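You operate a simulated robot arm through the tools that you are given. There is no shell and no other tool. Be economical: measure what you need, move in short steps, check, and stop when the job is done.

Carry out the task below with a simulated two-armed robot. There is one attempt and no reset: what you move stays moved.

## Task
Take the lid off the gold tin and lay it down on the top of the steel bench. Take the red bucket from the top of the wooden bench and leave it on the top board of the tall shelf. Put two of the tubes from the top of the small wooden bench on the top board of the tall shelf. Push the machine three cabinet door shut. Take the blue sack on the ledge of the intake table and put it away on the middle shelf of the sack rack. Close the hose bench door. Take the spanner and put it on the top shelf of the wire rack. Pull the sample bench drawer open. Do these in any order. Set down upright: tube, blue sack.

Only the result counts: the job must be done as asked and must still hold three seconds after the hand-in. Knocking over, shifting, dropping, spilling or breaking anything else fails it. Lids that push on must go on centred and level and be pressed home; caps that screw on are set level and turned clockwise until they are tight.

## Robot
Two 7-joint arms with two-finger parallel grippers on one trunk, on a base that drives. Base frame: it is fixed to the floor where the robot stands at the start and does not move with it; the origin is under the middle of the robot, x ahead of it, y to its left, z up; the surface under the hand at the start is at about z = 800. Units: mm, degrees, N and s.
The left shoulder is at the start at [73, 182, 1086], the right one opposite. With the tool pointing down near the work surface each hand reaches from about 300 to 760 mm from the robot's upright axis, wherever it stands, measured 20 degrees to its own side. Places, roughly: blue sack (16x13x26 cm) [-5000, 1700, 500]; gold tin (9x9x10 cm) [500, -100, 800]; hose bench door [-1200, 10400, 600]; machine three cabinet door [-800, 700, 400]; middle shelf of the sack rack [-4300, 8900, 1000]; red bucket (15x17x13 cm) [1400, 4500, 900]; sample bench drawer [400, 9700, 700]; spanner (19x5x2 cm) [4300, 7800, 900]; top board of the tall shelf [1400, 2500, 1300]; top shelf of the wire rack [3900, 6900, 900]; tube [3250, 2500, 1000]; tube (4x4x11 cm) [3100, 1700, 900]. Payload 3.91 kg a hand.
The tool frame of a hand sits at the grasp point between the pads (the TCP): z along the fingers, y along the line on which they close. The tips reach 30 mm beyond it. Largest opening 110 mm; finger width 20, thickness 10; the body of the gripper, 48 by 112 mm, starts 55 mm behind the TCP.
Orientation is that of the tool frame in the base frame, as [roll, pitch, yaw] about the fixed x, y, z axes, in that order (R = Rz(yaw) Ry(pitch) Rx(roll)). With the fingers straight down and closing along the base's y, the tool's x points along the base's -x, its y along +y and its z along -z.

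## Interface
- The arms move only by the tool jog_arm. It takes "left_motion", "right_motion" or both (then of equal length, played together; a hand with none holds still); each is a list of rows, each an object of numbers (a shift or turn left out is 0, a gripper value left out holds the last): "ax", "ay", "az": the turn, a rotation vector about the base's x, y, z in units of 60 degrees (1.0 is 60 degrees); "x", "y", "z": the shift along the base's x, y, z in units of 400 mm (1.0 is 400 mm); "fingers": the opening in per cent of the stroke, from 0 (shut) to 100 (fully open). In form: [{"ax": .., "ay": .., "az": .., "x": .., "y": .., "z": .., "fingers": ..}, ...]. A call has 1 to 20 rows; each row is the pose to reach, as a shift and turn from the pose commanded when the call began. A call with a number of a shift or a turn outside -1 to 1 is refused whole. Each row takes 0.2 s and may step no farther than 50 mm and 8.6 degrees from the row before; otherwise, or with a gripper value out of range, the whole call is refused. Where a pose cannot be reached the arm comes as near as it can. A force on the tool above 40 N (or 10 N above the force at the start of the call, whichever is more), or a blocked arm, ends the call early, and 0.2 s more pass. Each finger travels about 72 mm/s and halts on what it meets, pressing with about 25 N; the grip force reading is that of the motor and also rises with nothing between the fingers. The clock runs only during rows and for 0.2 s after the last one: add rows that repeat a pose to give the fingers time. The reply holds the time, the measured pose of the TCP, the force on the tool along the base axes, the opening and the grip force, in the units named above and with some noise, with the torque about the TCP (base axes, N m) and any sound that the robot's microphone picked up.
- Cameras (640 x 400 px; columns grow to the right, rows downward): "scene" is now at [190.5, 57, 1258.7]; the picture's right is [0.71, -0.70, 0.00], its down [-0.50, -0.51, -0.71] and it looks along [0.49, 0.50, -0.71] (base axes); focal length 214 px, centre (320, 200). "left" rides on the left gripper at [72, -17, -103] in its tool frame; the picture's right is [0.23, 0.97, 0.00], its down [-0.76, 0.18, -0.62] and it looks along [-0.61, 0.14, 0.78] (tool axes); focal length 222 px, centre (320, 200). "right" rides on the right gripper at [72, 17, -103] in its tool frame; the picture's right is [-0.23, 0.97, 0.00], its down [-0.76, -0.18, -0.62] and it looks along [-0.61, -0.14, 0.78] (tool axes); focal length 222 px, centre (320, 200). There is no depth. A picture from a camera that has moved, and an enlarged one, comes with that camera's place and axes in the base frame and with its lens.
- grab_frame(camera): a new picture of that camera. The clock stands still meanwhile.
- slide_trunk(by): slides the trunk up (or, below 0, down) by that many mm; the arms and the scene camera ride with it, the base frame stays. It gives what a move gives, with no picture.
- steer(legs): drives the robot by 1 to 6 legs, each [ahead, left, turn to the left] in mm, mm and degrees, along the robot's own axes; the way and the turn of a leg run together, so that a leg with both is an arc; at most 1500 mm and 180 degrees a leg. The arms and the cameras ride along, it lands a little off, and it stops where it bumps. It gives what a move gives.
- turn_head(pan, tilt): turns the head with the scene camera to pan (to the left, within 80 degrees either way) and tilt (down, from -29 to 69), counted from straight ahead of the robot. It gives what a move gives.
- zoom(camera, box): a new picture of the part [left, top, right, bottom] of that camera's present view, enlarged. The clock stands still meanwhile.
- hand_in(): hands the job in; it is judged then, once.

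Go step by step. Nothing tells you exact positions but the pictures and the camera data: compare them with the known pose of the tool, close in by small moves and look again before you grip or let go. The budget is 207 turns and 194 pictures, counting those below and the enlarged ones. Unless the task says otherwise, let go and move clear before handing in.

The tools are called as name(argument=value, ...) on one line, values as JSON. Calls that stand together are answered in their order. jog_arm: Moves the arms, as the interface text tells. Its arguments: {"type":"object","properties":{"left_motion":{"type":"array"},"right_motion":{"type":"array"}},"required":[]} The other tools are called the same way: slide_trunk (by) slides the trunk up or down; steer (legs) drives the base; turn_head (pan, tilt) turns the head that bears the scene camera; grab_frame (camera) takes a picture; zoom (camera, box) takes an enlarged picture of a part of a camera's view; hand_in () hands the job in.

At the start:

```text
time: 0.0
left_tcp_pos: [325.1, 377.6, 1100.0]
left_ee_rot: [-179.9, 0.0, 180.0]
left_force: [-0.6, 0.5, 0.4]
left_moment: [0.01, 0.03, 0.01]
left_opening: 109.9
left_gripper_force: 0.0
right_tcp_pos: [430.6, -0.8, 1178.4]
right_ee_rot: [-179.9, 0.0, -180.0]
right_force: [0.0, -0.2, -1.1]
right_moment: [0.02, 0.0, 0.02]
right_opening: 109.8
right_gripper_force: 0.0
trunk travel left (down, up): [-350.0, 164.0]
robot x, y, heading: [-1.1, 1.6, 0.0]
head pan, tilt: [45.5, 45.2]
```

scene: 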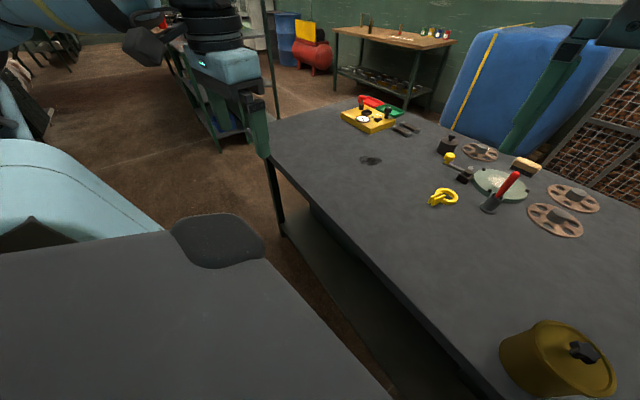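
right: 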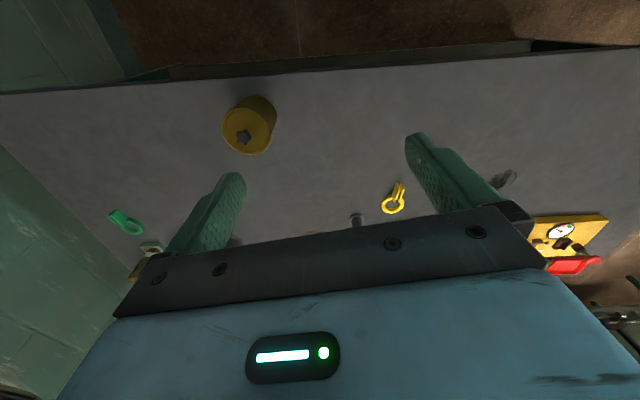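
left: 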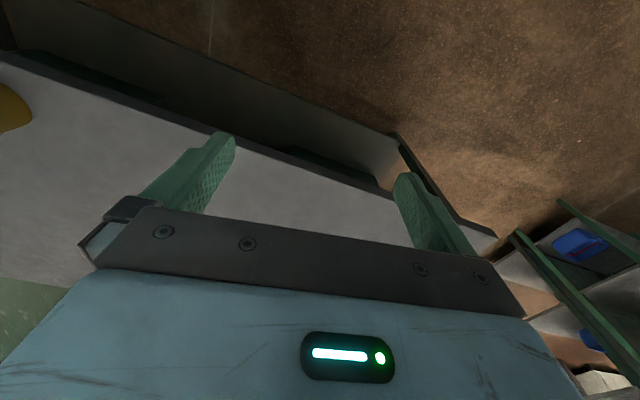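

I see the gold tin at the near edge of the steel bench with a dark knob on the lid. I'll aim the head at it and look closely.

turn_head(pan=-15, tilt=50)

grab_frame(camera="scene")

zoom(camera="right", box=[180, 70, 320, 170])

```text
time: 1.3
left_tcp_pos: [324.2, 378.6, 1100.3]
left_ee_rot: [-180.0, 0.1, 179.9]
left_force: [-0.2, 0.3, 0.1]
left_moment: [0.02, 0.0, 0.01]
left_opening: 109.9
left_gripper_force: 0.1
right_tcp_pos: [432.4, -0.4, 1178.6]
right_ee_rot: [-180.0, 0.0, 179.9]
right_force: [0.0, 0.5, 0.2]
right_moment: [0.02, 0.02, 0.0]
right_opening: 110.2
right_gripper_force: 0.0
trunk travel left (down, up): [-350.0, 164.0]
robot x, y, heading: [0.1, 1.3, -0.2]
head pan, tilt: [-15.0, 50.0]
```

```text
190 pictures are left
camera scene: at [208.0, -20.7, 1252.0], right [-0.26, -0.97, 0.0], down [-0.74, 0.2, -0.64], along [0.62, -0.17, -0.77], focal length 214 px, centre (320, 200)
```

scene: 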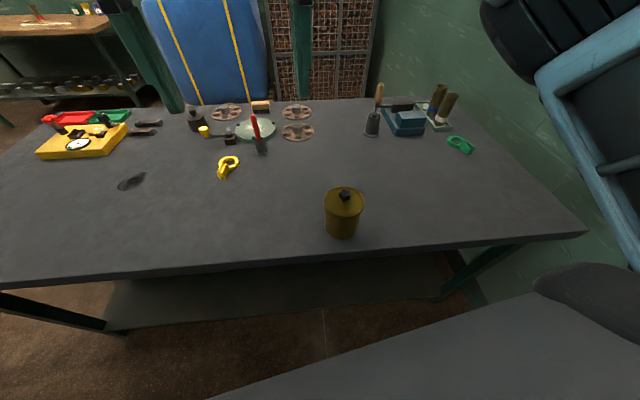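

```text
4.00 times, centred on (250, 120) of right
camera zoom: at [359.3, 16.1, 1280.8], right [0.23, 0.97, 0.0], down [0.76, -0.18, 0.62], along [0.61, -0.14, -0.78], focal length 888 px, centre (600, 520)
```

zoom: 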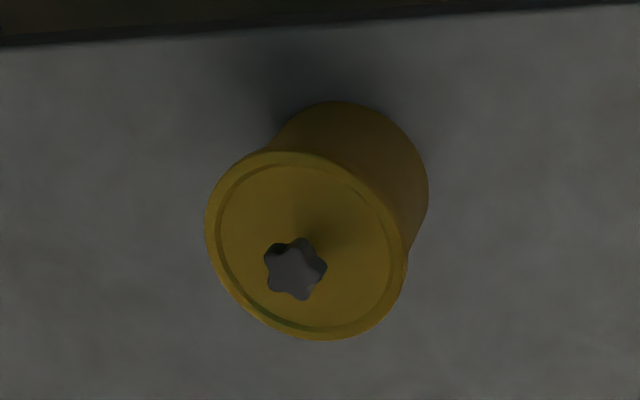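

The knob triangulates to about [482, -149, 908]. I'll bring the right hand above it and look again.

jog_arm(right_motion=[{"x": 0.021, "y": -0.062, "z": -0.09}, {"x": 0.042, "y": -0.124, "z": -0.18}, {"x": 0.063, "y": -0.186, "z": -0.27}, {"x": 0.084, "y": -0.248, "z": -0.36}, {"x": 0.105, "y": -0.31, "z": -0.45}, {"x": 0.125, "y": -0.371, "z": -0.53, "fingers": 60}, {"x": 0.125, "y": -0.371, "z": -0.53, "fingers": 60}])

grab_frame(camera="right")

zoom(camera="scene", box=[280, 140, 408, 260])

```text
time: 2.9
left_tcp_pos: [323.9, 378.7, 1099.8]
left_ee_rot: [179.9, -0.1, 180.0]
left_force: [0.9, 0.8, -0.7]
left_moment: [0.0, 0.01, 0.02]
left_opening: 110.1
left_gripper_force: 0.1
right_tcp_pos: [482.8, -146.9, 968.1]
right_ee_rot: [180.0, 0.0, -180.0]
right_force: [-0.5, -0.1, 0.1]
right_moment: [0.01, 0.01, 0.0]
right_opening: 66.0
right_gripper_force: 0.0
trunk travel left (down, up): [-350.0, 164.0]
robot x, y, heading: [0.9, 2.8, 0.2]
head pan, tilt: [-15.0, 50.0]
```

```text
188 pictures are left
camera right: at [409.9, -130.4, 1070.7], right [0.23, 0.97, 0.0], down [0.76, -0.18, 0.62], along [0.61, -0.14, -0.78], focal length 222 px, centre (320, 200)
```

right: 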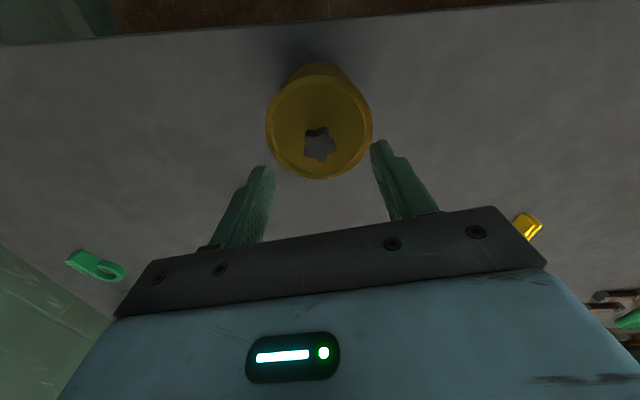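

```text
3.33 times, centred on (344, 200) of scene
camera zoom: at [207.8, -20.3, 1252.1], right [-0.26, -0.97, 0.0], down [-0.74, 0.2, -0.64], along [0.62, -0.17, -0.77], focal length 715 px, centre (240, 200)
```

zoom: 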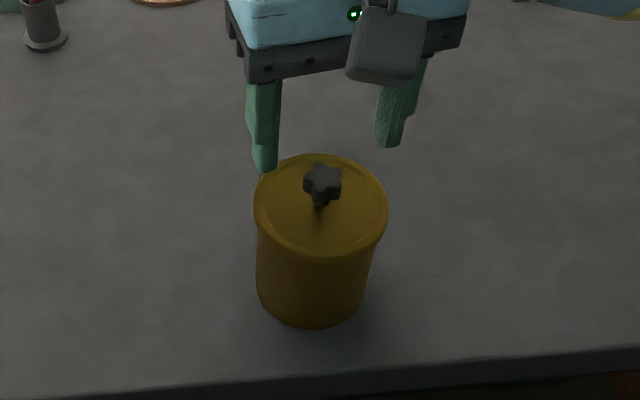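

The knob sits at about [484, -148]. I'll descend and grip it.

jog_arm(right_motion=[{"x": 0.004, "y": -0.004, "z": -0.06}, {"x": 0.004, "y": -0.004, "z": -0.117}, {"x": 0.004, "y": -0.004, "z": -0.117, "fingers": 10}, {"x": 0.004, "y": -0.004, "z": -0.117, "fingers": 5}, {"x": 0.004, "y": -0.004, "z": -0.117, "fingers": 0}, {"x": 0.004, "y": -0.004, "z": -0.117, "fingers": 0}])

zoom(camera="scene", box=[280, 140, 408, 260])

```text
time: 3.8
left_tcp_pos: [324.4, 379.6, 1100.1]
left_ee_rot: [-179.9, -0.1, 180.0]
left_force: [-0.1, 1.1, -0.9]
left_moment: [0.02, 0.03, 0.02]
left_opening: 109.7
left_gripper_force: 0.2
right_tcp_pos: [483.7, -148.6, 926.4]
right_ee_rot: [179.8, 0.6, 180.0]
right_force: [-2.3, 4.6, 12.0]
right_moment: [-0.02, 0.16, -0.01]
right_opening: 23.6
right_gripper_force: 17.7
trunk travel left (down, up): [-350.0, 164.0]
robot x, y, heading: [-2.7, 2.3, 0.1]
head pan, tilt: [-15.0, 50.0]
stopped in row 4 (right hand): the force on the tool passed its limit at 46 N (the readings are from after the stop); the commanded pose is now the measured one
```

```text
3.33 times, centred on (344, 200) of scene
camera zoom: at [207.5, -19.7, 1252.0], right [-0.26, -0.97, 0.0], down [-0.74, 0.2, -0.64], along [0.62, -0.17, -0.77], focal length 715 px, centre (240, 200)
```

zoom: 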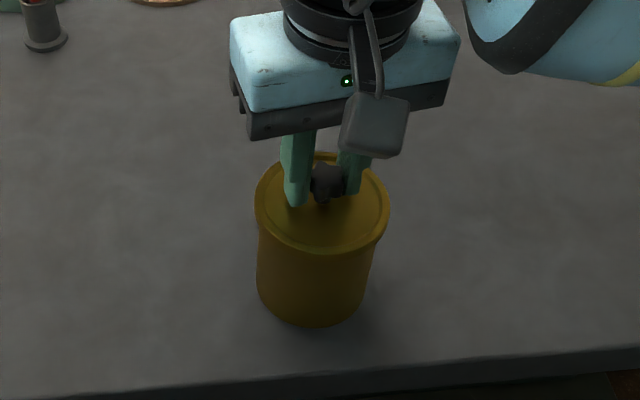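

The fingers hold the knob, having just touched the lid. I'll firm the grip and lift slowly.

jog_arm(right_motion=[{"z": 0.005, "fingers": 0}, {"z": 0.005, "fingers": 0}, {"z": 0.03, "fingers": 0}, {"z": 0.06, "fingers": 0}, {"z": 0.1, "fingers": 0}])

grab_frame(camera="scene")

```text
time: 5.0
left_tcp_pos: [325.0, 378.0, 1100.1]
left_ee_rot: [180.0, -0.1, -180.0]
left_force: [-0.3, -0.3, 0.6]
left_moment: [0.02, 0.02, 0.0]
left_opening: 109.9
left_gripper_force: 0.0
right_tcp_pos: [485.8, -150.5, 964.1]
right_ee_rot: [-180.0, 0.5, 180.0]
right_force: [-0.6, 0.5, -0.8]
right_moment: [-0.01, -0.01, 0.0]
right_opening: 23.4
right_gripper_force: 24.8
trunk travel left (down, up): [-350.0, 164.0]
robot x, y, heading: [1.1, 2.7, -0.1]
head pan, tilt: [-15.0, 50.0]
heard: snap
```

```text
185 pictures are left
camera scene: at [207.8, -21.0, 1252.0], right [-0.26, -0.97, 0.0], down [-0.74, 0.2, -0.64], along [0.62, -0.17, -0.77], focal length 214 px, centre (320, 200)
```

scene: 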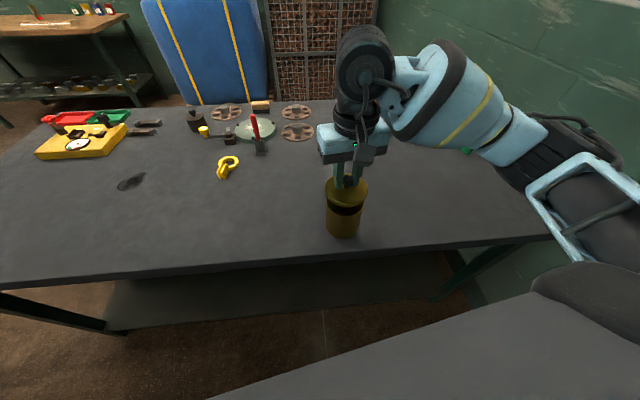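

The lid came off with a snap. I'll lift it clear and carry it to the free area around [520, 30], then look.

jog_arm(right_motion=[{"z": 0.1}, {"x": 0.02, "y": 0.11, "z": 0.12}, {"x": 0.04, "y": 0.22, "z": 0.12}, {"x": 0.06, "y": 0.33, "z": 0.12}, {"x": 0.09, "y": 0.44, "z": 0.08}, {"x": 0.09, "y": 0.45, "z": -0.03}, {"x": 0.09, "y": 0.45, "z": -0.13}, {"x": 0.09, "y": 0.45, "z": -0.23}, {"x": 0.09, "y": 0.45, "z": -0.25}])

grab_frame(camera="scene")

```text
time: 7.0
left_tcp_pos: [325.9, 378.6, 1100.7]
left_ee_rot: [180.0, 0.0, 180.0]
left_force: [-1.0, -0.5, -0.7]
left_moment: [-0.01, 0.02, 0.04]
left_opening: 109.7
left_gripper_force: 0.0
right_tcp_pos: [522.6, 30.1, 864.4]
right_ee_rot: [179.9, 0.6, 179.8]
right_force: [-0.6, 0.1, -0.1]
right_moment: [-0.05, 0.0, 0.02]
right_opening: 23.2
right_gripper_force: 25.0
trunk travel left (down, up): [-350.0, 164.0]
robot x, y, heading: [3.7, 0.4, -0.1]
head pan, tilt: [-15.0, 50.0]
```

```text
184 pictures are left
camera scene: at [207.8, -21.0, 1252.1], right [-0.26, -0.97, 0.0], down [-0.74, 0.2, -0.64], along [0.62, -0.17, -0.77], focal length 214 px, centre (320, 200)
```

scene: 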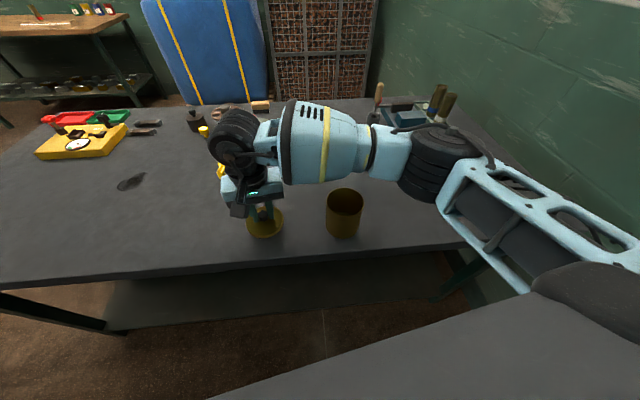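

Now I lower it gently until it touches the bench.

jog_arm(right_motion=[{"z": -0.01}, {"z": -0.02}, {"z": -0.028}, {"z": -0.034}, {"z": -0.04}, {"z": -0.045}, {"z": -0.05}, {"z": -0.055}, {"z": -0.06}, {"z": -0.065}, {"z": -0.07}, {"z": -0.075}, {"z": -0.08}])

zoom(camera="scene", box=[200, 160, 328, 260])

```text
time: 9.8
left_tcp_pos: [325.2, 377.3, 1100.5]
left_ee_rot: [-179.9, 0.0, 179.8]
left_force: [-0.2, 0.5, -1.0]
left_moment: [-0.02, 0.0, -0.01]
left_opening: 109.7
left_gripper_force: 0.1
right_tcp_pos: [523.5, 30.5, 840.0]
right_ee_rot: [179.5, 0.9, 179.8]
right_force: [-4.5, -4.2, 14.5]
right_moment: [-0.25, 0.18, -0.05]
right_opening: 23.4
right_gripper_force: 25.1
trunk travel left (down, up): [-350.0, 164.0]
robot x, y, heading: [1.4, -2.5, -0.2]
head pan, tilt: [-15.0, 50.0]
stopped in row 13 (right hand): the force on the tool passed its limit at 43 N (the readings are from after the stop); the commanded pose is now the measured one
```

```text
4.00 times, centred on (264, 210) of scene
camera zoom: at [207.1, -21.4, 1252.0], right [-0.26, -0.97, 0.0], down [-0.74, 0.2, -0.64], along [0.62, -0.17, -0.77], focal length 858 px, centre (544, 160)
```

zoom: 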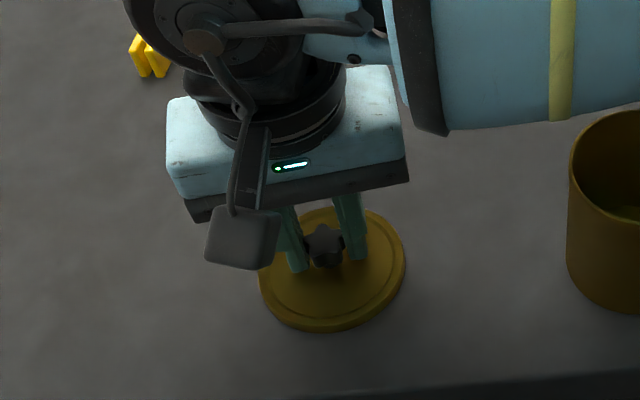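

The lid rests on the bench. I'll open and retreat upward to the start pose.

jog_arm(right_motion=[{"fingers": 30}, {"fingers": 60}, {"fingers": 60}, {"z": 0.1}, {"z": 0.2}, {"z": 0.32}, {"z": 0.44}, {"z": 0.56, "x": -0.05, "y": -0.05}, {"z": 0.68, "x": -0.12, "y": -0.12}, {"z": 0.78, "x": -0.18, "y": -0.2}, {"z": 0.84, "x": -0.27, "y": -0.28}, {"z": 0.84, "x": -0.37, "y": -0.36}, {"z": 0.84, "x": -0.45, "y": -0.44}])

grab_frame(camera="scene")

```text
refused: row 8 steps farther than a row can; nothing moved
```

```text
182 pictures are left
camera scene: at [207.1, -21.4, 1252.0], right [-0.26, -0.97, 0.0], down [-0.74, 0.2, -0.64], along [0.62, -0.17, -0.77], focal length 214 px, centre (320, 200)
```

scene: 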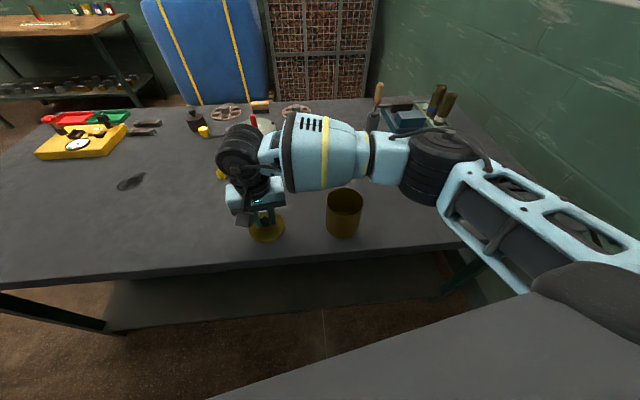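

The lid is down; I redo the retreat with smaller steps.

jog_arm(right_motion=[{"fingers": 30}, {"fingers": 60}, {"fingers": 60}, {"z": 0.1}, {"z": 0.2}, {"z": 0.31}, {"z": 0.42}, {"z": 0.52, "x": -0.04, "y": -0.04}, {"z": 0.62, "x": -0.08, "y": -0.08}, {"z": 0.71, "x": -0.13, "y": -0.13}, {"z": 0.78, "x": -0.19, "y": -0.19}, {"z": 0.84, "x": -0.25, "y": -0.25}, {"z": 0.84, "x": -0.33, "y": -0.33}, {"z": 0.84, "x": -0.41, "y": -0.41}])

turn_head(pan=0, tilt=40)

grab_frame(camera="scene")

turn_head(pan=75, tilt=20)

grab_frame(camera="scene")

```text
time: 12.8
left_tcp_pos: [323.7, 377.3, 1100.8]
left_ee_rot: [-180.0, 0.0, -180.0]
left_force: [0.5, -0.1, -0.7]
left_moment: [0.02, -0.06, 0.02]
left_opening: 110.1
left_gripper_force: 0.1
right_tcp_pos: [355.6, -137.0, 1173.4]
right_ee_rot: [179.6, 0.9, 179.8]
right_force: [0.1, 0.1, 1.0]
right_moment: [0.01, 0.01, 0.01]
right_opening: 65.9
right_gripper_force: 0.1
trunk travel left (down, up): [-350.0, 164.0]
robot x, y, heading: [3.6, -3.2, -0.1]
head pan, tilt: [-15.0, 50.0]
```

```text
time: 13.6
left_tcp_pos: [326.3, 377.5, 1100.9]
left_ee_rot: [-179.9, 0.0, -180.0]
left_force: [0.3, -0.5, -0.2]
left_moment: [-0.03, -0.02, -0.01]
left_opening: 110.1
left_gripper_force: 0.0
right_tcp_pos: [357.2, -135.8, 1173.1]
right_ee_rot: [179.6, 0.9, 179.8]
right_force: [0.1, 0.1, -0.2]
right_moment: [-0.03, -0.01, 0.0]
right_opening: 65.8
right_gripper_force: 0.1
trunk travel left (down, up): [-350.0, 164.0]
robot x, y, heading: [-2.3, 0.8, -0.1]
head pan, tilt: [0.0, 40.0]
```

```text
181 pictures are left
camera scene: at [218.5, -1.4, 1266.2], right [0.0, -1.0, 0.0], down [-0.64, 0.0, -0.77], along [0.77, 0.0, -0.64], focal length 214 px, centre (320, 200)
```

scene: 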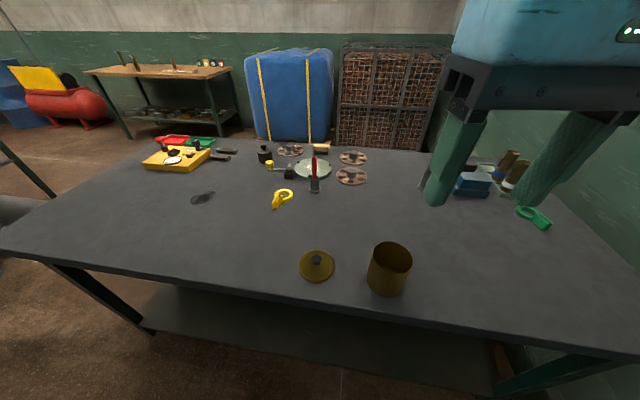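

```text
time: 15.0
left_tcp_pos: [324.6, 377.2, 1100.8]
left_ee_rot: [179.9, 0.0, 180.0]
left_force: [0.3, -0.4, -0.3]
left_moment: [0.0, -0.03, 0.0]
left_opening: 110.3
left_gripper_force: 0.1
right_tcp_pos: [359.1, -135.4, 1174.7]
right_ee_rot: [179.5, 0.8, 179.4]
right_force: [48.6, 16.8, 6.8]
right_moment: [-1.85, 6.16, -2.49]
right_opening: 66.1
right_gripper_force: 0.1
trunk travel left (down, up): [-350.0, 164.0]
robot x, y, heading: [-0.7, 1.1, -0.0]
head pan, tilt: [75.0, 20.0]
```

```text
180 pictures are left
camera scene: at [222.4, 25.8, 1295.2], right [0.29, -0.96, 0.0], down [-0.35, -0.11, -0.93], along [0.89, 0.27, -0.37], focal length 214 px, centre (320, 200)
```

scene: 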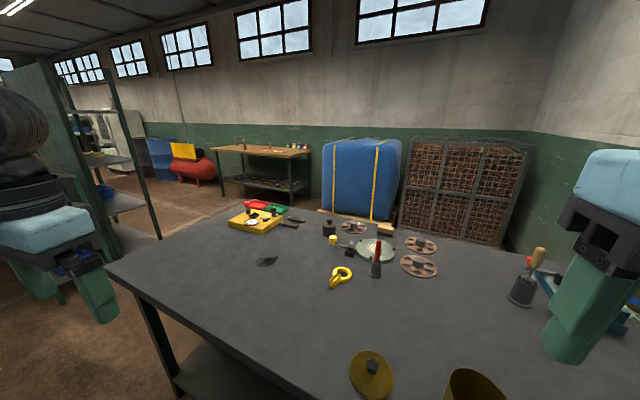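

Lid done. The head's turn seems blocked by the right arm, which shows force; I'll move the right hand out to the mirror of the left one.

jog_arm(right_motion=[{"y": -0.1}, {"y": -0.2}, {"y": -0.3, "z": -0.03}, {"y": -0.4, "z": -0.08}, {"y": -0.5, "z": -0.12, "x": -0.05}, {"y": -0.6, "z": -0.16, "x": -0.08}, {"y": -0.6, "z": -0.16, "x": -0.08, "fingers": 100}])

turn_head(pan=75, tilt=15)

grab_frame(camera="scene")

```text
time: 16.6
left_tcp_pos: [326.4, 378.3, 1100.1]
left_ee_rot: [-180.0, -0.1, -180.0]
left_force: [-0.2, 0.0, -0.9]
left_moment: [0.0, 0.01, -0.01]
left_opening: 109.7
left_gripper_force: 0.0
right_tcp_pos: [327.4, -373.5, 1107.4]
right_ee_rot: [179.7, 0.7, 179.8]
right_force: [-0.2, 0.6, 0.5]
right_moment: [-0.01, 0.02, -0.02]
right_opening: 110.0
right_gripper_force: 0.0
trunk travel left (down, up): [-350.0, 164.0]
robot x, y, heading: [0.2, -1.2, -0.0]
head pan, tilt: [75.0, 20.0]
```

```text
time: 17.3
left_tcp_pos: [325.0, 378.1, 1099.9]
left_ee_rot: [-179.9, 0.0, -179.9]
left_force: [1.0, -0.1, -0.1]
left_moment: [0.02, 0.0, 0.03]
left_opening: 110.1
left_gripper_force: 0.0
right_tcp_pos: [326.6, -373.0, 1106.2]
right_ee_rot: [179.6, 0.8, 179.8]
right_force: [-0.7, -0.5, 0.0]
right_moment: [-0.01, -0.01, 0.01]
right_opening: 109.7
right_gripper_force: 0.1
trunk travel left (down, up): [-350.0, 164.0]
robot x, y, heading: [-5.3, -1.9, -0.1]
head pan, tilt: [75.0, 15.0]
```

```text
179 pictures are left
camera scene: at [157.7, 88.9, 1305.7], right [0.97, -0.26, 0.0], down [-0.07, -0.25, -0.97], along [0.25, 0.93, -0.26], focal length 214 px, centre (320, 200)
```

scene: 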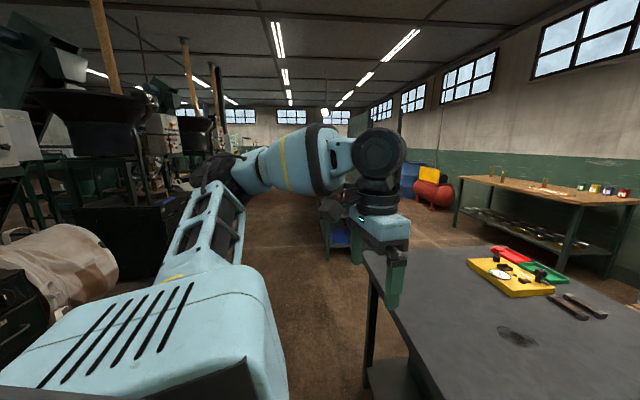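

I need the surroundings before driving; I look left and down, and right.

turn_head(pan=80, tilt=45)

grab_frame(camera="scene")

turn_head(pan=-80, tilt=25)

grab_frame(camera="scene")

```text
time: 18.2
left_tcp_pos: [324.7, 377.6, 1099.8]
left_ee_rot: [-180.0, 0.0, 180.0]
left_force: [-0.3, 0.4, -0.2]
left_moment: [0.0, 0.02, 0.01]
left_opening: 109.9
left_gripper_force: 0.0
right_tcp_pos: [326.2, -374.3, 1106.6]
right_ee_rot: [179.6, 0.9, 179.7]
right_force: [0.4, -0.7, 0.2]
right_moment: [0.01, 0.06, -0.01]
right_opening: 110.2
right_gripper_force: 0.0
trunk travel left (down, up): [-350.0, 164.0]
robot x, y, heading: [-2.9, 4.1, -0.2]
head pan, tilt: [80.0, 45.0]
```

```text
178 pictures are left
camera scene: at [147.7, 78.8, 1259.0], right [0.98, -0.17, 0.0], down [-0.12, -0.7, -0.71], along [0.12, 0.7, -0.71], focal length 214 px, centre (320, 200)
```

scene: 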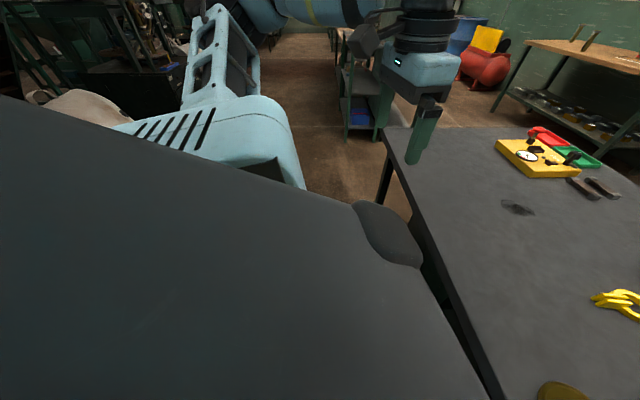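

```text
time: 20.7
left_tcp_pos: [325.2, 377.9, 1100.8]
left_ee_rot: [180.0, 0.0, 179.9]
left_force: [0.1, -0.4, -0.6]
left_moment: [-0.02, 0.01, 0.0]
left_opening: 110.0
left_gripper_force: 0.0
right_tcp_pos: [326.8, -374.4, 1106.5]
right_ee_rot: [179.6, 0.7, 179.8]
right_force: [-0.1, -0.9, -0.5]
right_moment: [0.03, -0.01, -0.01]
right_opening: 110.0
right_gripper_force: 0.2
trunk travel left (down, up): [-350.0, 164.0]
robot x, y, heading: [-0.3, -2.4, 0.0]
head pan, tilt: [-80.0, 25.0]
```

```text
177 pictures are left
camera scene: at [149.5, -92.0, 1289.5], right [-0.98, -0.17, 0.0], down [-0.07, 0.42, -0.91], along [0.16, -0.89, -0.42], focal length 214 px, centre (320, 200)
```

scene: 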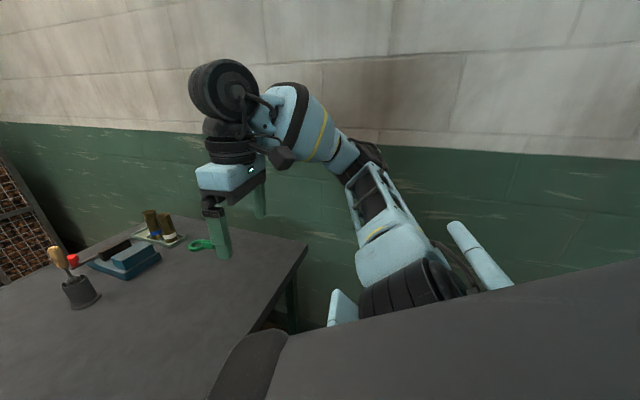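

The wall is at the right and the bench ahead; I'll turn left in place to face the aisle.

steer(legs=[[0, 0, 90]])

turn_head(pan=50, tilt=25)

grab_frame(camera="scene")

turn_head(pan=-10, tilt=20)

grab_frame(camera="scene")

```text
time: 24.9
left_tcp_pos: [-375.0, 326.9, 1100.0]
left_ee_rot: [179.9, 0.1, -90.4]
left_force: [-0.4, -0.2, 0.3]
left_moment: [0.01, -0.01, 0.01]
left_opening: 110.1
left_gripper_force: 0.0
right_tcp_pos: [375.9, 323.6, 1107.0]
right_ee_rot: [179.6, 0.8, -90.5]
right_force: [-0.3, 0.5, 0.3]
right_moment: [0.01, -0.02, 0.0]
right_opening: 110.0
right_gripper_force: 0.1
trunk travel left (down, up): [-350.0, 164.0]
robot x, y, heading: [1.2, -1.3, 90.0]
head pan, tilt: [-80.0, 25.0]
```

```text
time: 27.0
left_tcp_pos: [-376.2, 326.3, 1099.9]
left_ee_rot: [180.0, 0.0, -90.5]
left_force: [0.6, 0.9, -0.3]
left_moment: [-0.05, -0.01, 0.0]
left_opening: 110.1
left_gripper_force: 0.0
right_tcp_pos: [375.7, 324.9, 1107.5]
right_ee_rot: [179.6, 0.9, -90.5]
right_force: [0.2, 0.1, 0.2]
right_moment: [0.02, -0.01, -0.01]
right_opening: 110.0
right_gripper_force: 0.0
trunk travel left (down, up): [-350.0, 164.0]
robot x, y, heading: [-0.8, 0.4, 90.0]
head pan, tilt: [50.0, 25.0]
```

```text
176 pictures are left
camera scene: at [-67.7, 190.4, 1289.5], right [0.65, 0.76, 0.0], down [0.32, -0.27, -0.91], along [-0.69, 0.59, -0.42], focal length 214 px, centre (320, 200)
```

scene: 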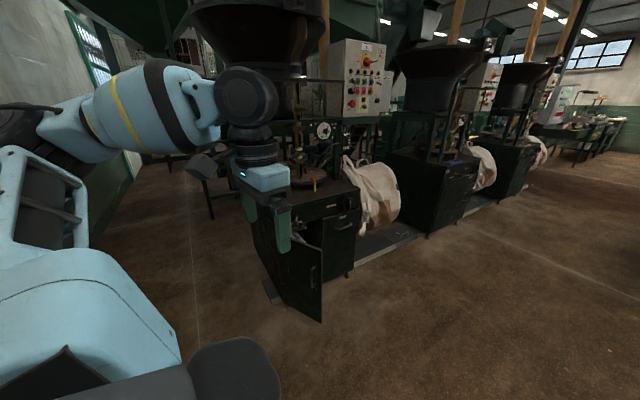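

```text
time: 28.3
left_tcp_pos: [-376.1, 326.8, 1100.6]
left_ee_rot: [-179.9, 0.0, -90.4]
left_force: [1.1, 0.0, -0.1]
left_moment: [0.01, 0.01, -0.02]
left_opening: 109.9
left_gripper_force: 0.0
right_tcp_pos: [374.9, 323.6, 1106.6]
right_ee_rot: [179.6, 0.8, -90.4]
right_force: [0.0, 0.7, 1.0]
right_moment: [-0.03, -0.02, -0.01]
right_opening: 110.1
right_gripper_force: 0.1
trunk travel left (down, up): [-350.0, 164.0]
robot x, y, heading: [1.1, -0.5, 89.7]
head pan, tilt: [-10.0, 20.0]
```

```text
175 pictures are left
camera scene: at [19.1, 222.3, 1297.6], right [0.98, -0.18, 0.0], down [-0.06, -0.34, -0.94], along [0.17, 0.92, -0.34], focal length 214 px, centre (320, 200)
```

scene: 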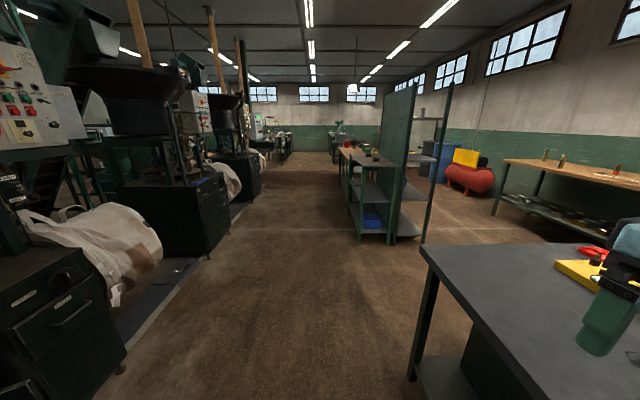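

The aisle runs along +y with machines on its left. The open cabinet door of machine three is at the left; I'll look at it closely.

turn_head(pan=60, tilt=45)

grab_frame(camera="scene")

zoom(camera="scene", box=[240, 60, 440, 240])

```text
time: 29.7
left_tcp_pos: [-376.9, 327.0, 1100.3]
left_ee_rot: [180.0, 0.0, -90.5]
left_force: [-0.4, 0.3, -0.1]
left_moment: [-0.04, -0.01, 0.01]
left_opening: 109.7
left_gripper_force: 0.0
right_tcp_pos: [375.5, 325.1, 1108.3]
right_ee_rot: [179.6, 0.9, -90.4]
right_force: [0.0, 0.1, -1.1]
right_moment: [0.01, -0.05, 0.04]
right_opening: 110.0
right_gripper_force: 0.0
trunk travel left (down, up): [-350.0, 164.0]
robot x, y, heading: [0.2, -1.6, 89.7]
head pan, tilt: [60.0, 45.0]
```

```text
174 pictures are left
camera scene: at [-67.7, 171.9, 1259.0], right [0.51, 0.86, 0.0], down [0.61, -0.36, -0.71], along [-0.61, 0.36, -0.71], focal length 214 px, centre (320, 200)
```

scene: 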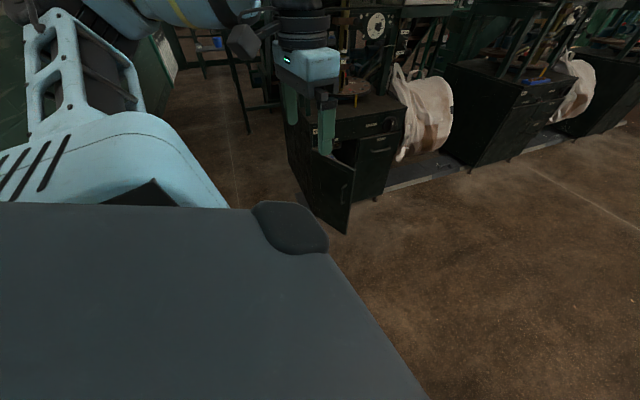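

```text
2.22 times, centred on (340, 150) of scene
camera zoom: at [-67.7, 171.9, 1259.0], right [0.51, 0.86, 0.0], down [0.61, -0.36, -0.71], along [-0.61, 0.36, -0.71], focal length 477 px, centre (276, 311)
```

zoom: 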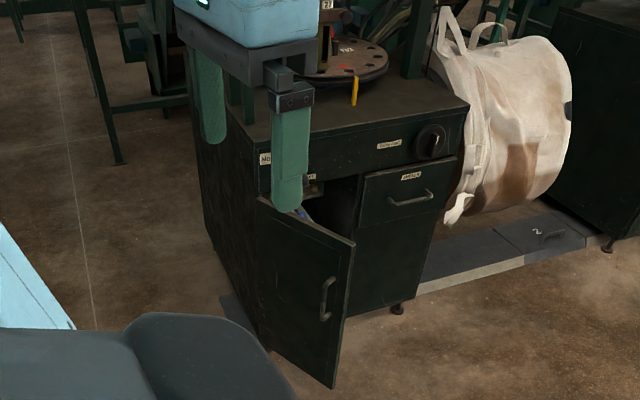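

The door is hinged near [-920, 630] and open with its free edge near [-675, 723]. I'll face it diagonally (heading 135), approach, and lower the trunk.

steer(legs=[[0, 0, 45], [470, 0, 0]])

slide_trunk(by=-300)

turn_head(pan=0, tilt=45)

grab_frame(camera="scene")

```text
time: 34.6
left_tcp_pos: [-831.5, 292.3, 1099.9]
left_ee_rot: [-180.0, 0.0, -44.9]
left_force: [1.0, 0.3, 0.9]
left_moment: [-0.02, -0.01, -0.01]
left_opening: 109.8
left_gripper_force: 0.0
right_tcp_pos: [-301.6, 827.3, 1107.3]
right_ee_rot: [179.6, 0.8, -45.1]
right_force: [0.0, 0.2, -0.2]
right_moment: [-0.01, 0.0, -0.03]
right_opening: 109.9
right_gripper_force: 0.1
trunk travel left (down, up): [-350.0, 164.0]
robot x, y, heading: [-337.4, 329.0, 135.3]
head pan, tilt: [60.0, 45.0]
```

```text
time: 37.6
left_tcp_pos: [-831.1, 291.9, 800.2]
left_ee_rot: [180.0, 0.1, -44.9]
left_force: [-0.4, 0.2, -0.1]
left_moment: [0.01, 0.02, -0.01]
left_opening: 110.0
left_gripper_force: 0.0
right_tcp_pos: [-347.2, 870.7, 741.7]
right_ee_rot: [179.6, -12.0, -45.1]
right_force: [-0.4, 0.2, 0.1]
right_moment: [-0.01, 0.0, -0.01]
right_opening: 110.1
right_gripper_force: 0.1
trunk travel left (down, up): [-50.0, 464.0]
robot x, y, heading: [-337.0, 331.8, 134.8]
head pan, tilt: [60.0, 45.0]
```

```text
time: 38.9
left_tcp_pos: [-831.8, 291.8, 800.5]
left_ee_rot: [-179.9, 0.0, -44.9]
left_force: [0.2, 0.3, 0.3]
left_moment: [-0.02, -0.01, -0.01]
left_opening: 109.9
left_gripper_force: 0.1
right_tcp_pos: [-347.6, 871.2, 741.5]
right_ee_rot: [179.6, -12.1, -45.0]
right_force: [0.4, -0.3, 0.5]
right_moment: [0.04, 0.04, -0.01]
right_opening: 110.0
right_gripper_force: 0.0
trunk travel left (down, up): [-50.0, 464.0]
robot x, y, heading: [-333.6, 331.0, 134.9]
head pan, tilt: [0.0, 45.0]
```

```text
172 pictures are left
camera scene: at [-558.1, 554.8, 930.3], right [0.71, 0.71, 0.0], down [0.5, -0.5, -0.71], along [-0.5, 0.5, -0.71], focal length 214 px, centre (320, 200)
```

scene: 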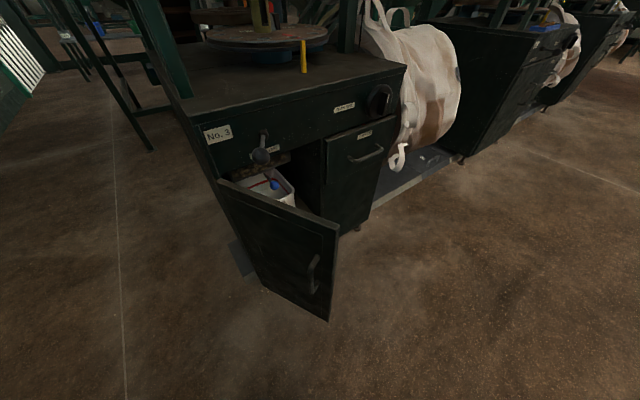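

Machine three's door is confirmed by its label; hinge about [-990, 658], free edge about [-710, 755], top z about 612. I'll bring the left hand, fingers shut and tilted forward, just in front of the door's outer face.

jog_arm(left_motion=[{"ax": 0.07, "ay": 0.07, "x": 0.015, "y": 0.085, "z": -0.065, "fingers": 0}, {"ax": 0.14, "ay": 0.14, "x": 0.03, "y": 0.17, "z": -0.13}, {"ax": 0.21, "ay": 0.21, "x": 0.05, "y": 0.26, "z": -0.195}, {"ax": 0.28, "ay": 0.28, "x": 0.065, "y": 0.345, "z": -0.26}, {"ax": 0.35, "ay": 0.35, "x": 0.08, "y": 0.43, "z": -0.325}, {"ax": 0.42, "ay": 0.42, "x": 0.1, "y": 0.515, "z": -0.39}, {"ax": 0.49, "ay": 0.49, "x": 0.115, "y": 0.6, "z": -0.455}, {"ax": 0.56, "ay": 0.56, "x": 0.13, "y": 0.685, "z": -0.52}, {"ax": 0.63, "ay": 0.63, "x": 0.15, "y": 0.77, "z": -0.585}, {"ax": 0.7, "ay": 0.7, "x": 0.17, "y": 0.86, "z": -0.65}])

grab_frame(camera="scene")

```text
time: 41.1
left_tcp_pos: [-781.9, 627.0, 542.7]
left_ee_rot: [-179.6, 59.6, -44.6]
left_force: [0.1, 0.0, 0.3]
left_moment: [-0.02, -0.01, 0.0]
left_opening: 0.0
left_gripper_force: 25.3
left hand out of reach, approached as far as the arm can: row 2, 3, 4, 5, 6, 7, 8, 10
right_tcp_pos: [-348.4, 870.0, 740.6]
right_ee_rot: [179.6, -12.0, -45.0]
right_force: [-0.2, -0.8, 0.0]
right_moment: [0.05, 0.01, 0.0]
right_opening: 110.1
right_gripper_force: 0.1
trunk travel left (down, up): [-50.0, 464.0]
robot x, y, heading: [-337.1, 328.8, 135.1]
head pan, tilt: [0.0, 45.0]
```

```text
171 pictures are left
camera scene: at [-559.0, 554.6, 930.0], right [0.71, 0.71, 0.0], down [0.5, -0.5, -0.71], along [-0.5, 0.5, -0.71], focal length 214 px, centre (320, 200)
```

scene: 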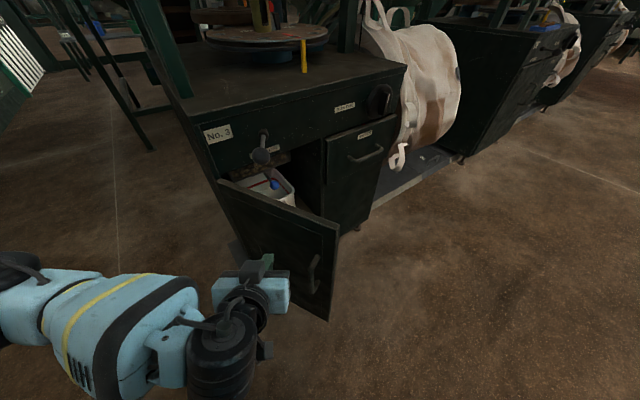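

The hand is just before the door. I'll push along the door's arc.

jog_arm(left_motion=[{"y": 0.08}, {"y": 0.15}, {"x": 0, "y": 0.2}, {"x": -0.03, "y": 0.255}, {"x": -0.06, "y": 0.31}, {"x": -0.09, "y": 0.355}, {"x": -0.135, "y": 0.4}, {"x": -0.18, "y": 0.435}, {"x": -0.225, "y": 0.465}, {"x": -0.28, "y": 0.49}, {"x": -0.335, "y": 0.51}, {"x": -0.39, "y": 0.525}, {"x": -0.43, "y": 0.53}, {"x": -0.47, "y": 0.53}, {"x": -0.5, "y": 0.53}])

grab_frame(camera="scene")

```text
time: 43.6
left_tcp_pos: [-900.7, 720.3, 537.2]
left_ee_rot: [-178.0, 57.3, -46.1]
left_force: [-0.5, 0.0, 0.5]
left_moment: [0.01, -0.01, 0.01]
left_opening: 0.2
left_gripper_force: 25.3
left hand out of reach, approached as far as the arm can: row 1, 2, 3, 4, 5, 6, 7, 8, 9, 10, 11, 12
right_tcp_pos: [-347.1, 870.0, 740.0]
right_ee_rot: [179.6, -12.1, -45.1]
right_force: [-0.1, -0.4, 0.2]
right_moment: [0.01, -0.04, 0.01]
right_opening: 109.9
right_gripper_force: 0.2
trunk travel left (down, up): [-50.0, 464.0]
robot x, y, heading: [-335.8, 335.0, 135.0]
head pan, tilt: [0.0, 45.0]
stopped in row 12 (left hand): the force on the tool passed its limit at 97 N (the readings are from after the stop); the commanded pose is now the measured one
```

```text
170 pictures are left
camera scene: at [-558.1, 554.9, 930.2], right [0.71, 0.71, 0.0], down [0.5, -0.5, -0.71], along [-0.5, 0.5, -0.71], focal length 214 px, centre (320, 200)
```

scene: 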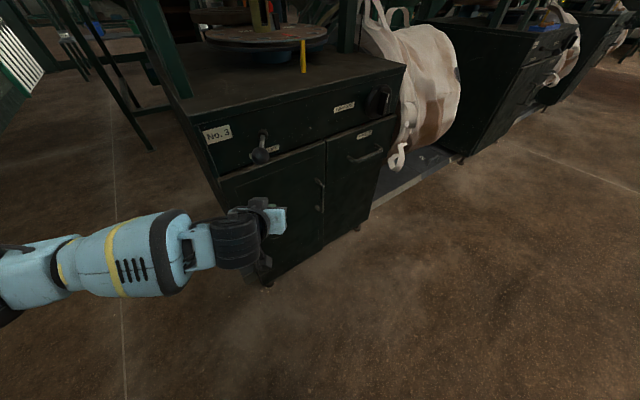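

The door looks shut. I back the hand off and check closely.

jog_arm(left_motion=[{"x": 0.07, "y": -0.07}, {"x": 0.14, "y": -0.14}, {"x": 0.2, "y": -0.22}, {"x": 0.2, "y": -0.3}, {"x": 0.2, "y": -0.4}])

zoom(camera="scene", box=[190, 90, 400, 260])

```text
time: 44.8
left_tcp_pos: [-823.6, 565.5, 535.1]
left_ee_rot: [-178.0, 57.3, -45.9]
left_force: [0.6, -0.1, 0.7]
left_moment: [0.01, 0.01, 0.02]
left_opening: 0.0
left_gripper_force: 24.5
left hand out of reach, approached as far as the arm can: row 5
right_tcp_pos: [-346.7, 870.4, 741.0]
right_ee_rot: [179.6, -12.1, -45.1]
right_force: [0.4, 0.3, 0.0]
right_moment: [0.03, 0.0, 0.02]
right_opening: 110.1
right_gripper_force: 0.0
trunk travel left (down, up): [-50.0, 464.0]
robot x, y, heading: [-334.4, 331.9, 134.8]
head pan, tilt: [0.0, 45.0]
```

```text
2.35 times, centred on (295, 175) of scene
camera zoom: at [-557.7, 555.0, 930.3], right [0.71, 0.71, 0.0], down [0.5, -0.5, -0.71], along [-0.5, 0.5, -0.71], focal length 505 px, centre (379, 259)
```

zoom: 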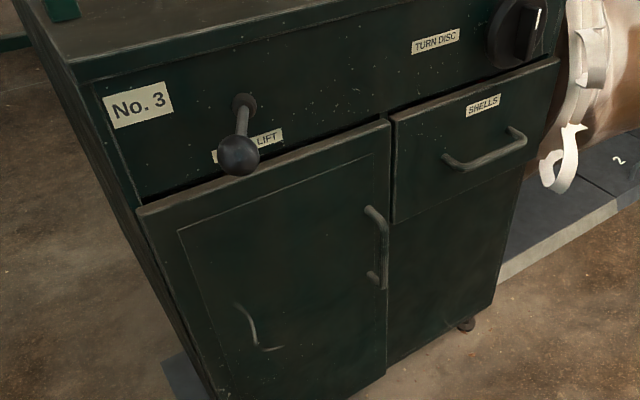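

The door is flush. Next is the sack; I restore the left arm to its travel pose and raise the trunk.

jog_arm(left_motion=[{"ax": -0.07, "ay": -0.07, "y": -0.068, "z": 0.066}, {"ax": -0.14, "ay": -0.14, "y": -0.136, "z": 0.132}, {"ax": -0.21, "ay": -0.21, "y": -0.204, "z": 0.198}, {"ax": -0.28, "ay": -0.28, "y": -0.272, "z": 0.264}, {"ax": -0.35, "ay": -0.35, "y": -0.34, "z": 0.33}, {"ax": -0.42, "ay": -0.42, "y": -0.408, "z": 0.396}, {"ax": -0.49, "ay": -0.49, "y": -0.476, "z": 0.462}, {"ax": -0.56, "ay": -0.56, "y": -0.544, "z": 0.528}, {"ax": -0.62, "ay": -0.62, "y": -0.61, "z": 0.594}, {"ax": -0.67, "ay": -0.67, "y": -0.68, "z": 0.66, "fingers": 100}, {"ax": -0.67, "ay": -0.67, "y": -0.68, "z": 0.66, "fingers": 100}])

slide_trunk(by=300)

steer(legs=[[0, 0, 45]])

turn_head(pan=0, tilt=20)

grab_frame(camera="scene")

```text
time: 47.2
left_tcp_pos: [-822.8, 297.2, 782.9]
left_ee_rot: [-177.4, -3.5, -46.2]
left_force: [-1.0, -0.2, 3.0]
left_moment: [0.07, 0.07, -0.02]
left_opening: 82.6
left_gripper_force: 0.0
left hand out of reach, approached as far as the arm can: row 1, 2, 3, 4, 5, 6, 7, 8, 10, 11
right_tcp_pos: [-347.6, 869.7, 740.7]
right_ee_rot: [179.6, -12.2, -45.1]
right_force: [-0.1, -0.3, -1.1]
right_moment: [-0.01, -0.01, -0.01]
right_opening: 109.7
right_gripper_force: 0.0
trunk travel left (down, up): [-50.0, 464.0]
robot x, y, heading: [-333.1, 332.3, 135.3]
head pan, tilt: [0.0, 45.0]
```

```text
time: 50.2
left_tcp_pos: [-823.4, 296.9, 1094.9]
left_ee_rot: [-177.0, 0.4, -45.6]
left_force: [0.2, -0.3, 0.1]
left_moment: [0.05, 0.01, 0.0]
left_opening: 110.0
left_gripper_force: 0.1
right_tcp_pos: [-347.3, 871.4, 1041.5]
right_ee_rot: [179.6, -12.1, -45.2]
right_force: [-0.4, -0.1, 0.0]
right_moment: [-0.01, 0.03, -0.02]
right_opening: 110.1
right_gripper_force: 0.0
trunk travel left (down, up): [-350.0, 164.0]
robot x, y, heading: [-333.8, 333.6, 135.4]
head pan, tilt: [0.0, 45.0]
```

```text
time: 52.6
left_tcp_pos: [-659.3, -35.8, 1095.4]
left_ee_rot: [-177.2, 0.4, -1.2]
left_force: [-1.0, -0.4, -0.7]
left_moment: [-0.01, -0.02, -0.02]
left_opening: 109.9
left_gripper_force: 0.1
right_tcp_pos: [-721.0, 707.6, 1040.8]
right_ee_rot: [179.6, -12.0, -0.7]
right_force: [0.2, -0.2, -0.2]
right_moment: [-0.01, 0.0, 0.01]
right_opening: 110.1
right_gripper_force: 0.0
trunk travel left (down, up): [-350.0, 164.0]
robot x, y, heading: [-336.0, 333.9, 179.6]
head pan, tilt: [0.0, 45.0]
```

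```text
time: 53.5
left_tcp_pos: [-659.2, -35.7, 1096.4]
left_ee_rot: [-177.2, 0.5, -1.0]
left_force: [-0.3, 0.6, 1.5]
left_moment: [0.04, -0.04, -0.02]
left_opening: 110.1
left_gripper_force: 0.1
right_tcp_pos: [-721.4, 707.0, 1042.1]
right_ee_rot: [179.6, -12.1, -0.5]
right_force: [0.0, -0.9, 0.6]
right_moment: [0.0, 0.0, -0.02]
right_opening: 109.9
right_gripper_force: 0.1
trunk travel left (down, up): [-350.0, 164.0]
robot x, y, heading: [-334.5, 327.2, 179.7]
head pan, tilt: [0.0, 20.0]
```

```text
168 pictures are left
camera scene: at [-557.6, 332.3, 1297.5], right [0.01, 1.0, 0.0], down [0.34, 0.0, -0.94], along [-0.94, 0.01, -0.34], focal length 214 px, centre (320, 200)
```

scene: 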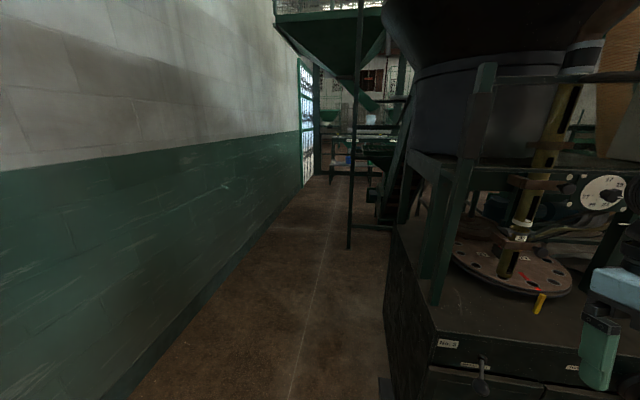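

A passage runs west between the wall (y about -550) and the machine (y about 690). I'll shift to its middle and drive ahead a stretch.

steer(legs=[[0, 260, 0], [1200, 0, 0]])

grab_frame(camera="scene")

```text
time: 62.2
left_tcp_pos: [-1879.9, -282.1, 1095.4]
left_ee_rot: [-177.2, 0.4, -1.5]
left_force: [0.3, 0.2, -0.3]
left_moment: [-0.02, 0.01, 0.0]
left_opening: 110.0
left_gripper_force: 0.0
right_tcp_pos: [-1935.6, 461.8, 1040.3]
right_ee_rot: [179.6, -12.1, -1.1]
right_force: [-0.3, -0.2, -0.3]
right_moment: [-0.03, 0.01, -0.03]
right_opening: 110.2
right_gripper_force: 0.0
trunk travel left (down, up): [-350.0, 164.0]
robot x, y, heading: [-1548.7, 81.7, 179.0]
head pan, tilt: [0.0, 20.0]
```

```text
167 pictures are left
camera scene: at [-1775.1, 85.1, 1297.6], right [0.02, 1.0, 0.0], down [0.34, -0.01, -0.94], along [-0.94, 0.01, -0.34], focal length 214 px, centre (320, 200)
```

scene: 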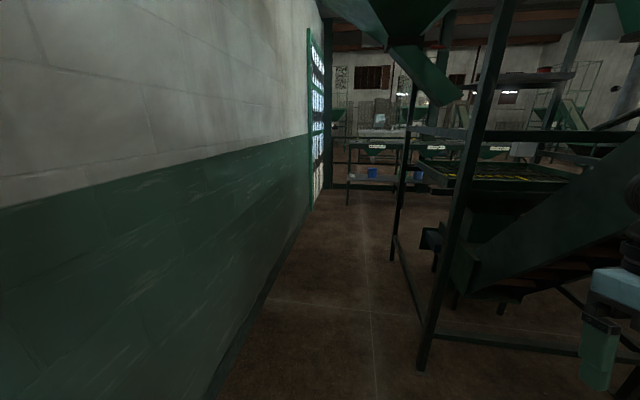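

The wall seems to close in a bit further on. I'll zoom ahead to see the passage and the intake table.

zoom(camera="scene", box=[250, 100, 490, 250])

```text
2.67 times, centred on (370, 175) of scene
camera zoom: at [-1775.1, 85.1, 1297.6], right [0.02, 1.0, 0.0], down [0.34, -0.01, -0.94], along [-0.94, 0.01, -0.34], focal length 572 px, centre (187, 267)
```

zoom: 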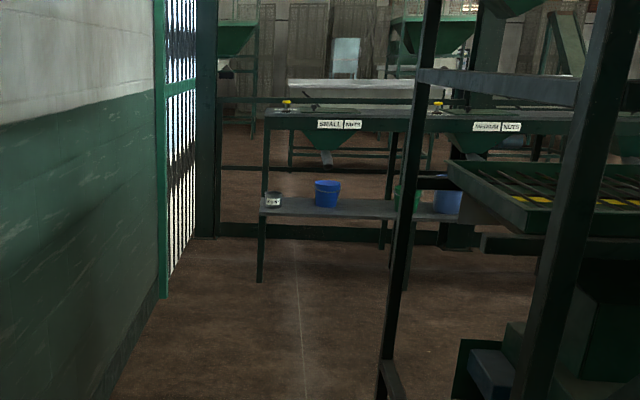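

The room is skewed about 10° to the base frame. I'll turn to heading about 169.5, keep mid-passage and advance.

steer(legs=[[0, 0, -9.5], [0, 130, 0], [1500, 0, 0]])

turn_head(pan=-40, tilt=20)

grab_frame(camera="scene")

```text
time: 64.2
left_tcp_pos: [-1943.8, -264.4, 1107.2]
left_ee_rot: [-178.3, 0.7, -11.0]
left_force: [0.5, -0.8, -0.3]
left_moment: [0.0, -0.01, -0.03]
left_opening: 110.3
left_gripper_force: 0.0
right_tcp_pos: [-1872.2, 475.3, 1031.7]
right_ee_rot: [178.1, -11.9, -10.5]
right_force: [1.1, 0.0, 0.2]
right_moment: [-0.02, 0.01, 0.04]
right_opening: 110.2
right_gripper_force: 0.1
trunk travel left (down, up): [-350.0, 164.0]
robot x, y, heading: [-1559.3, 13.5, 169.2]
head pan, tilt: [0.0, 20.0]
stopped in leg 2: the robot was blocked; the commanded pose is now the measured one
```

```text
time: 65.3
left_tcp_pos: [-1943.2, -265.7, 1105.8]
left_ee_rot: [-178.3, 0.6, -11.0]
left_force: [-0.5, 0.3, 0.1]
left_moment: [0.0, 0.03, -0.02]
left_opening: 110.0
left_gripper_force: 0.0
right_tcp_pos: [-1872.6, 476.4, 1030.2]
right_ee_rot: [177.8, -12.0, -10.4]
right_force: [-0.4, 0.2, 0.2]
right_moment: [0.0, 0.0, 0.02]
right_opening: 109.9
right_gripper_force: 0.1
trunk travel left (down, up): [-350.0, 164.0]
robot x, y, heading: [-1558.2, 12.9, 169.7]
head pan, tilt: [-40.0, 20.0]
```

```text
165 pictures are left
camera scene: at [-1743.9, 140.2, 1295.6], right [0.77, 0.64, -0.02], down [0.21, -0.29, -0.93], along [-0.6, 0.72, -0.36], focal length 214 px, centre (320, 200)
```

scene: 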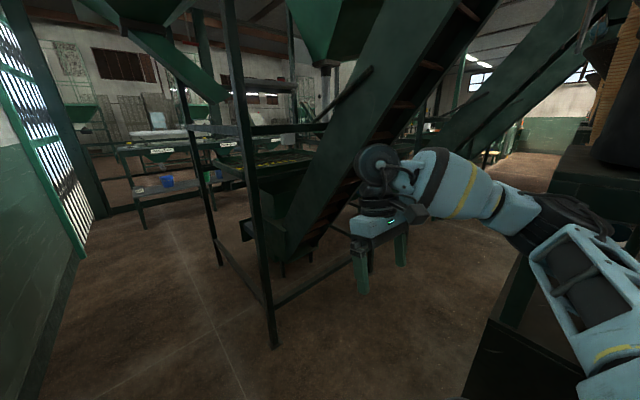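

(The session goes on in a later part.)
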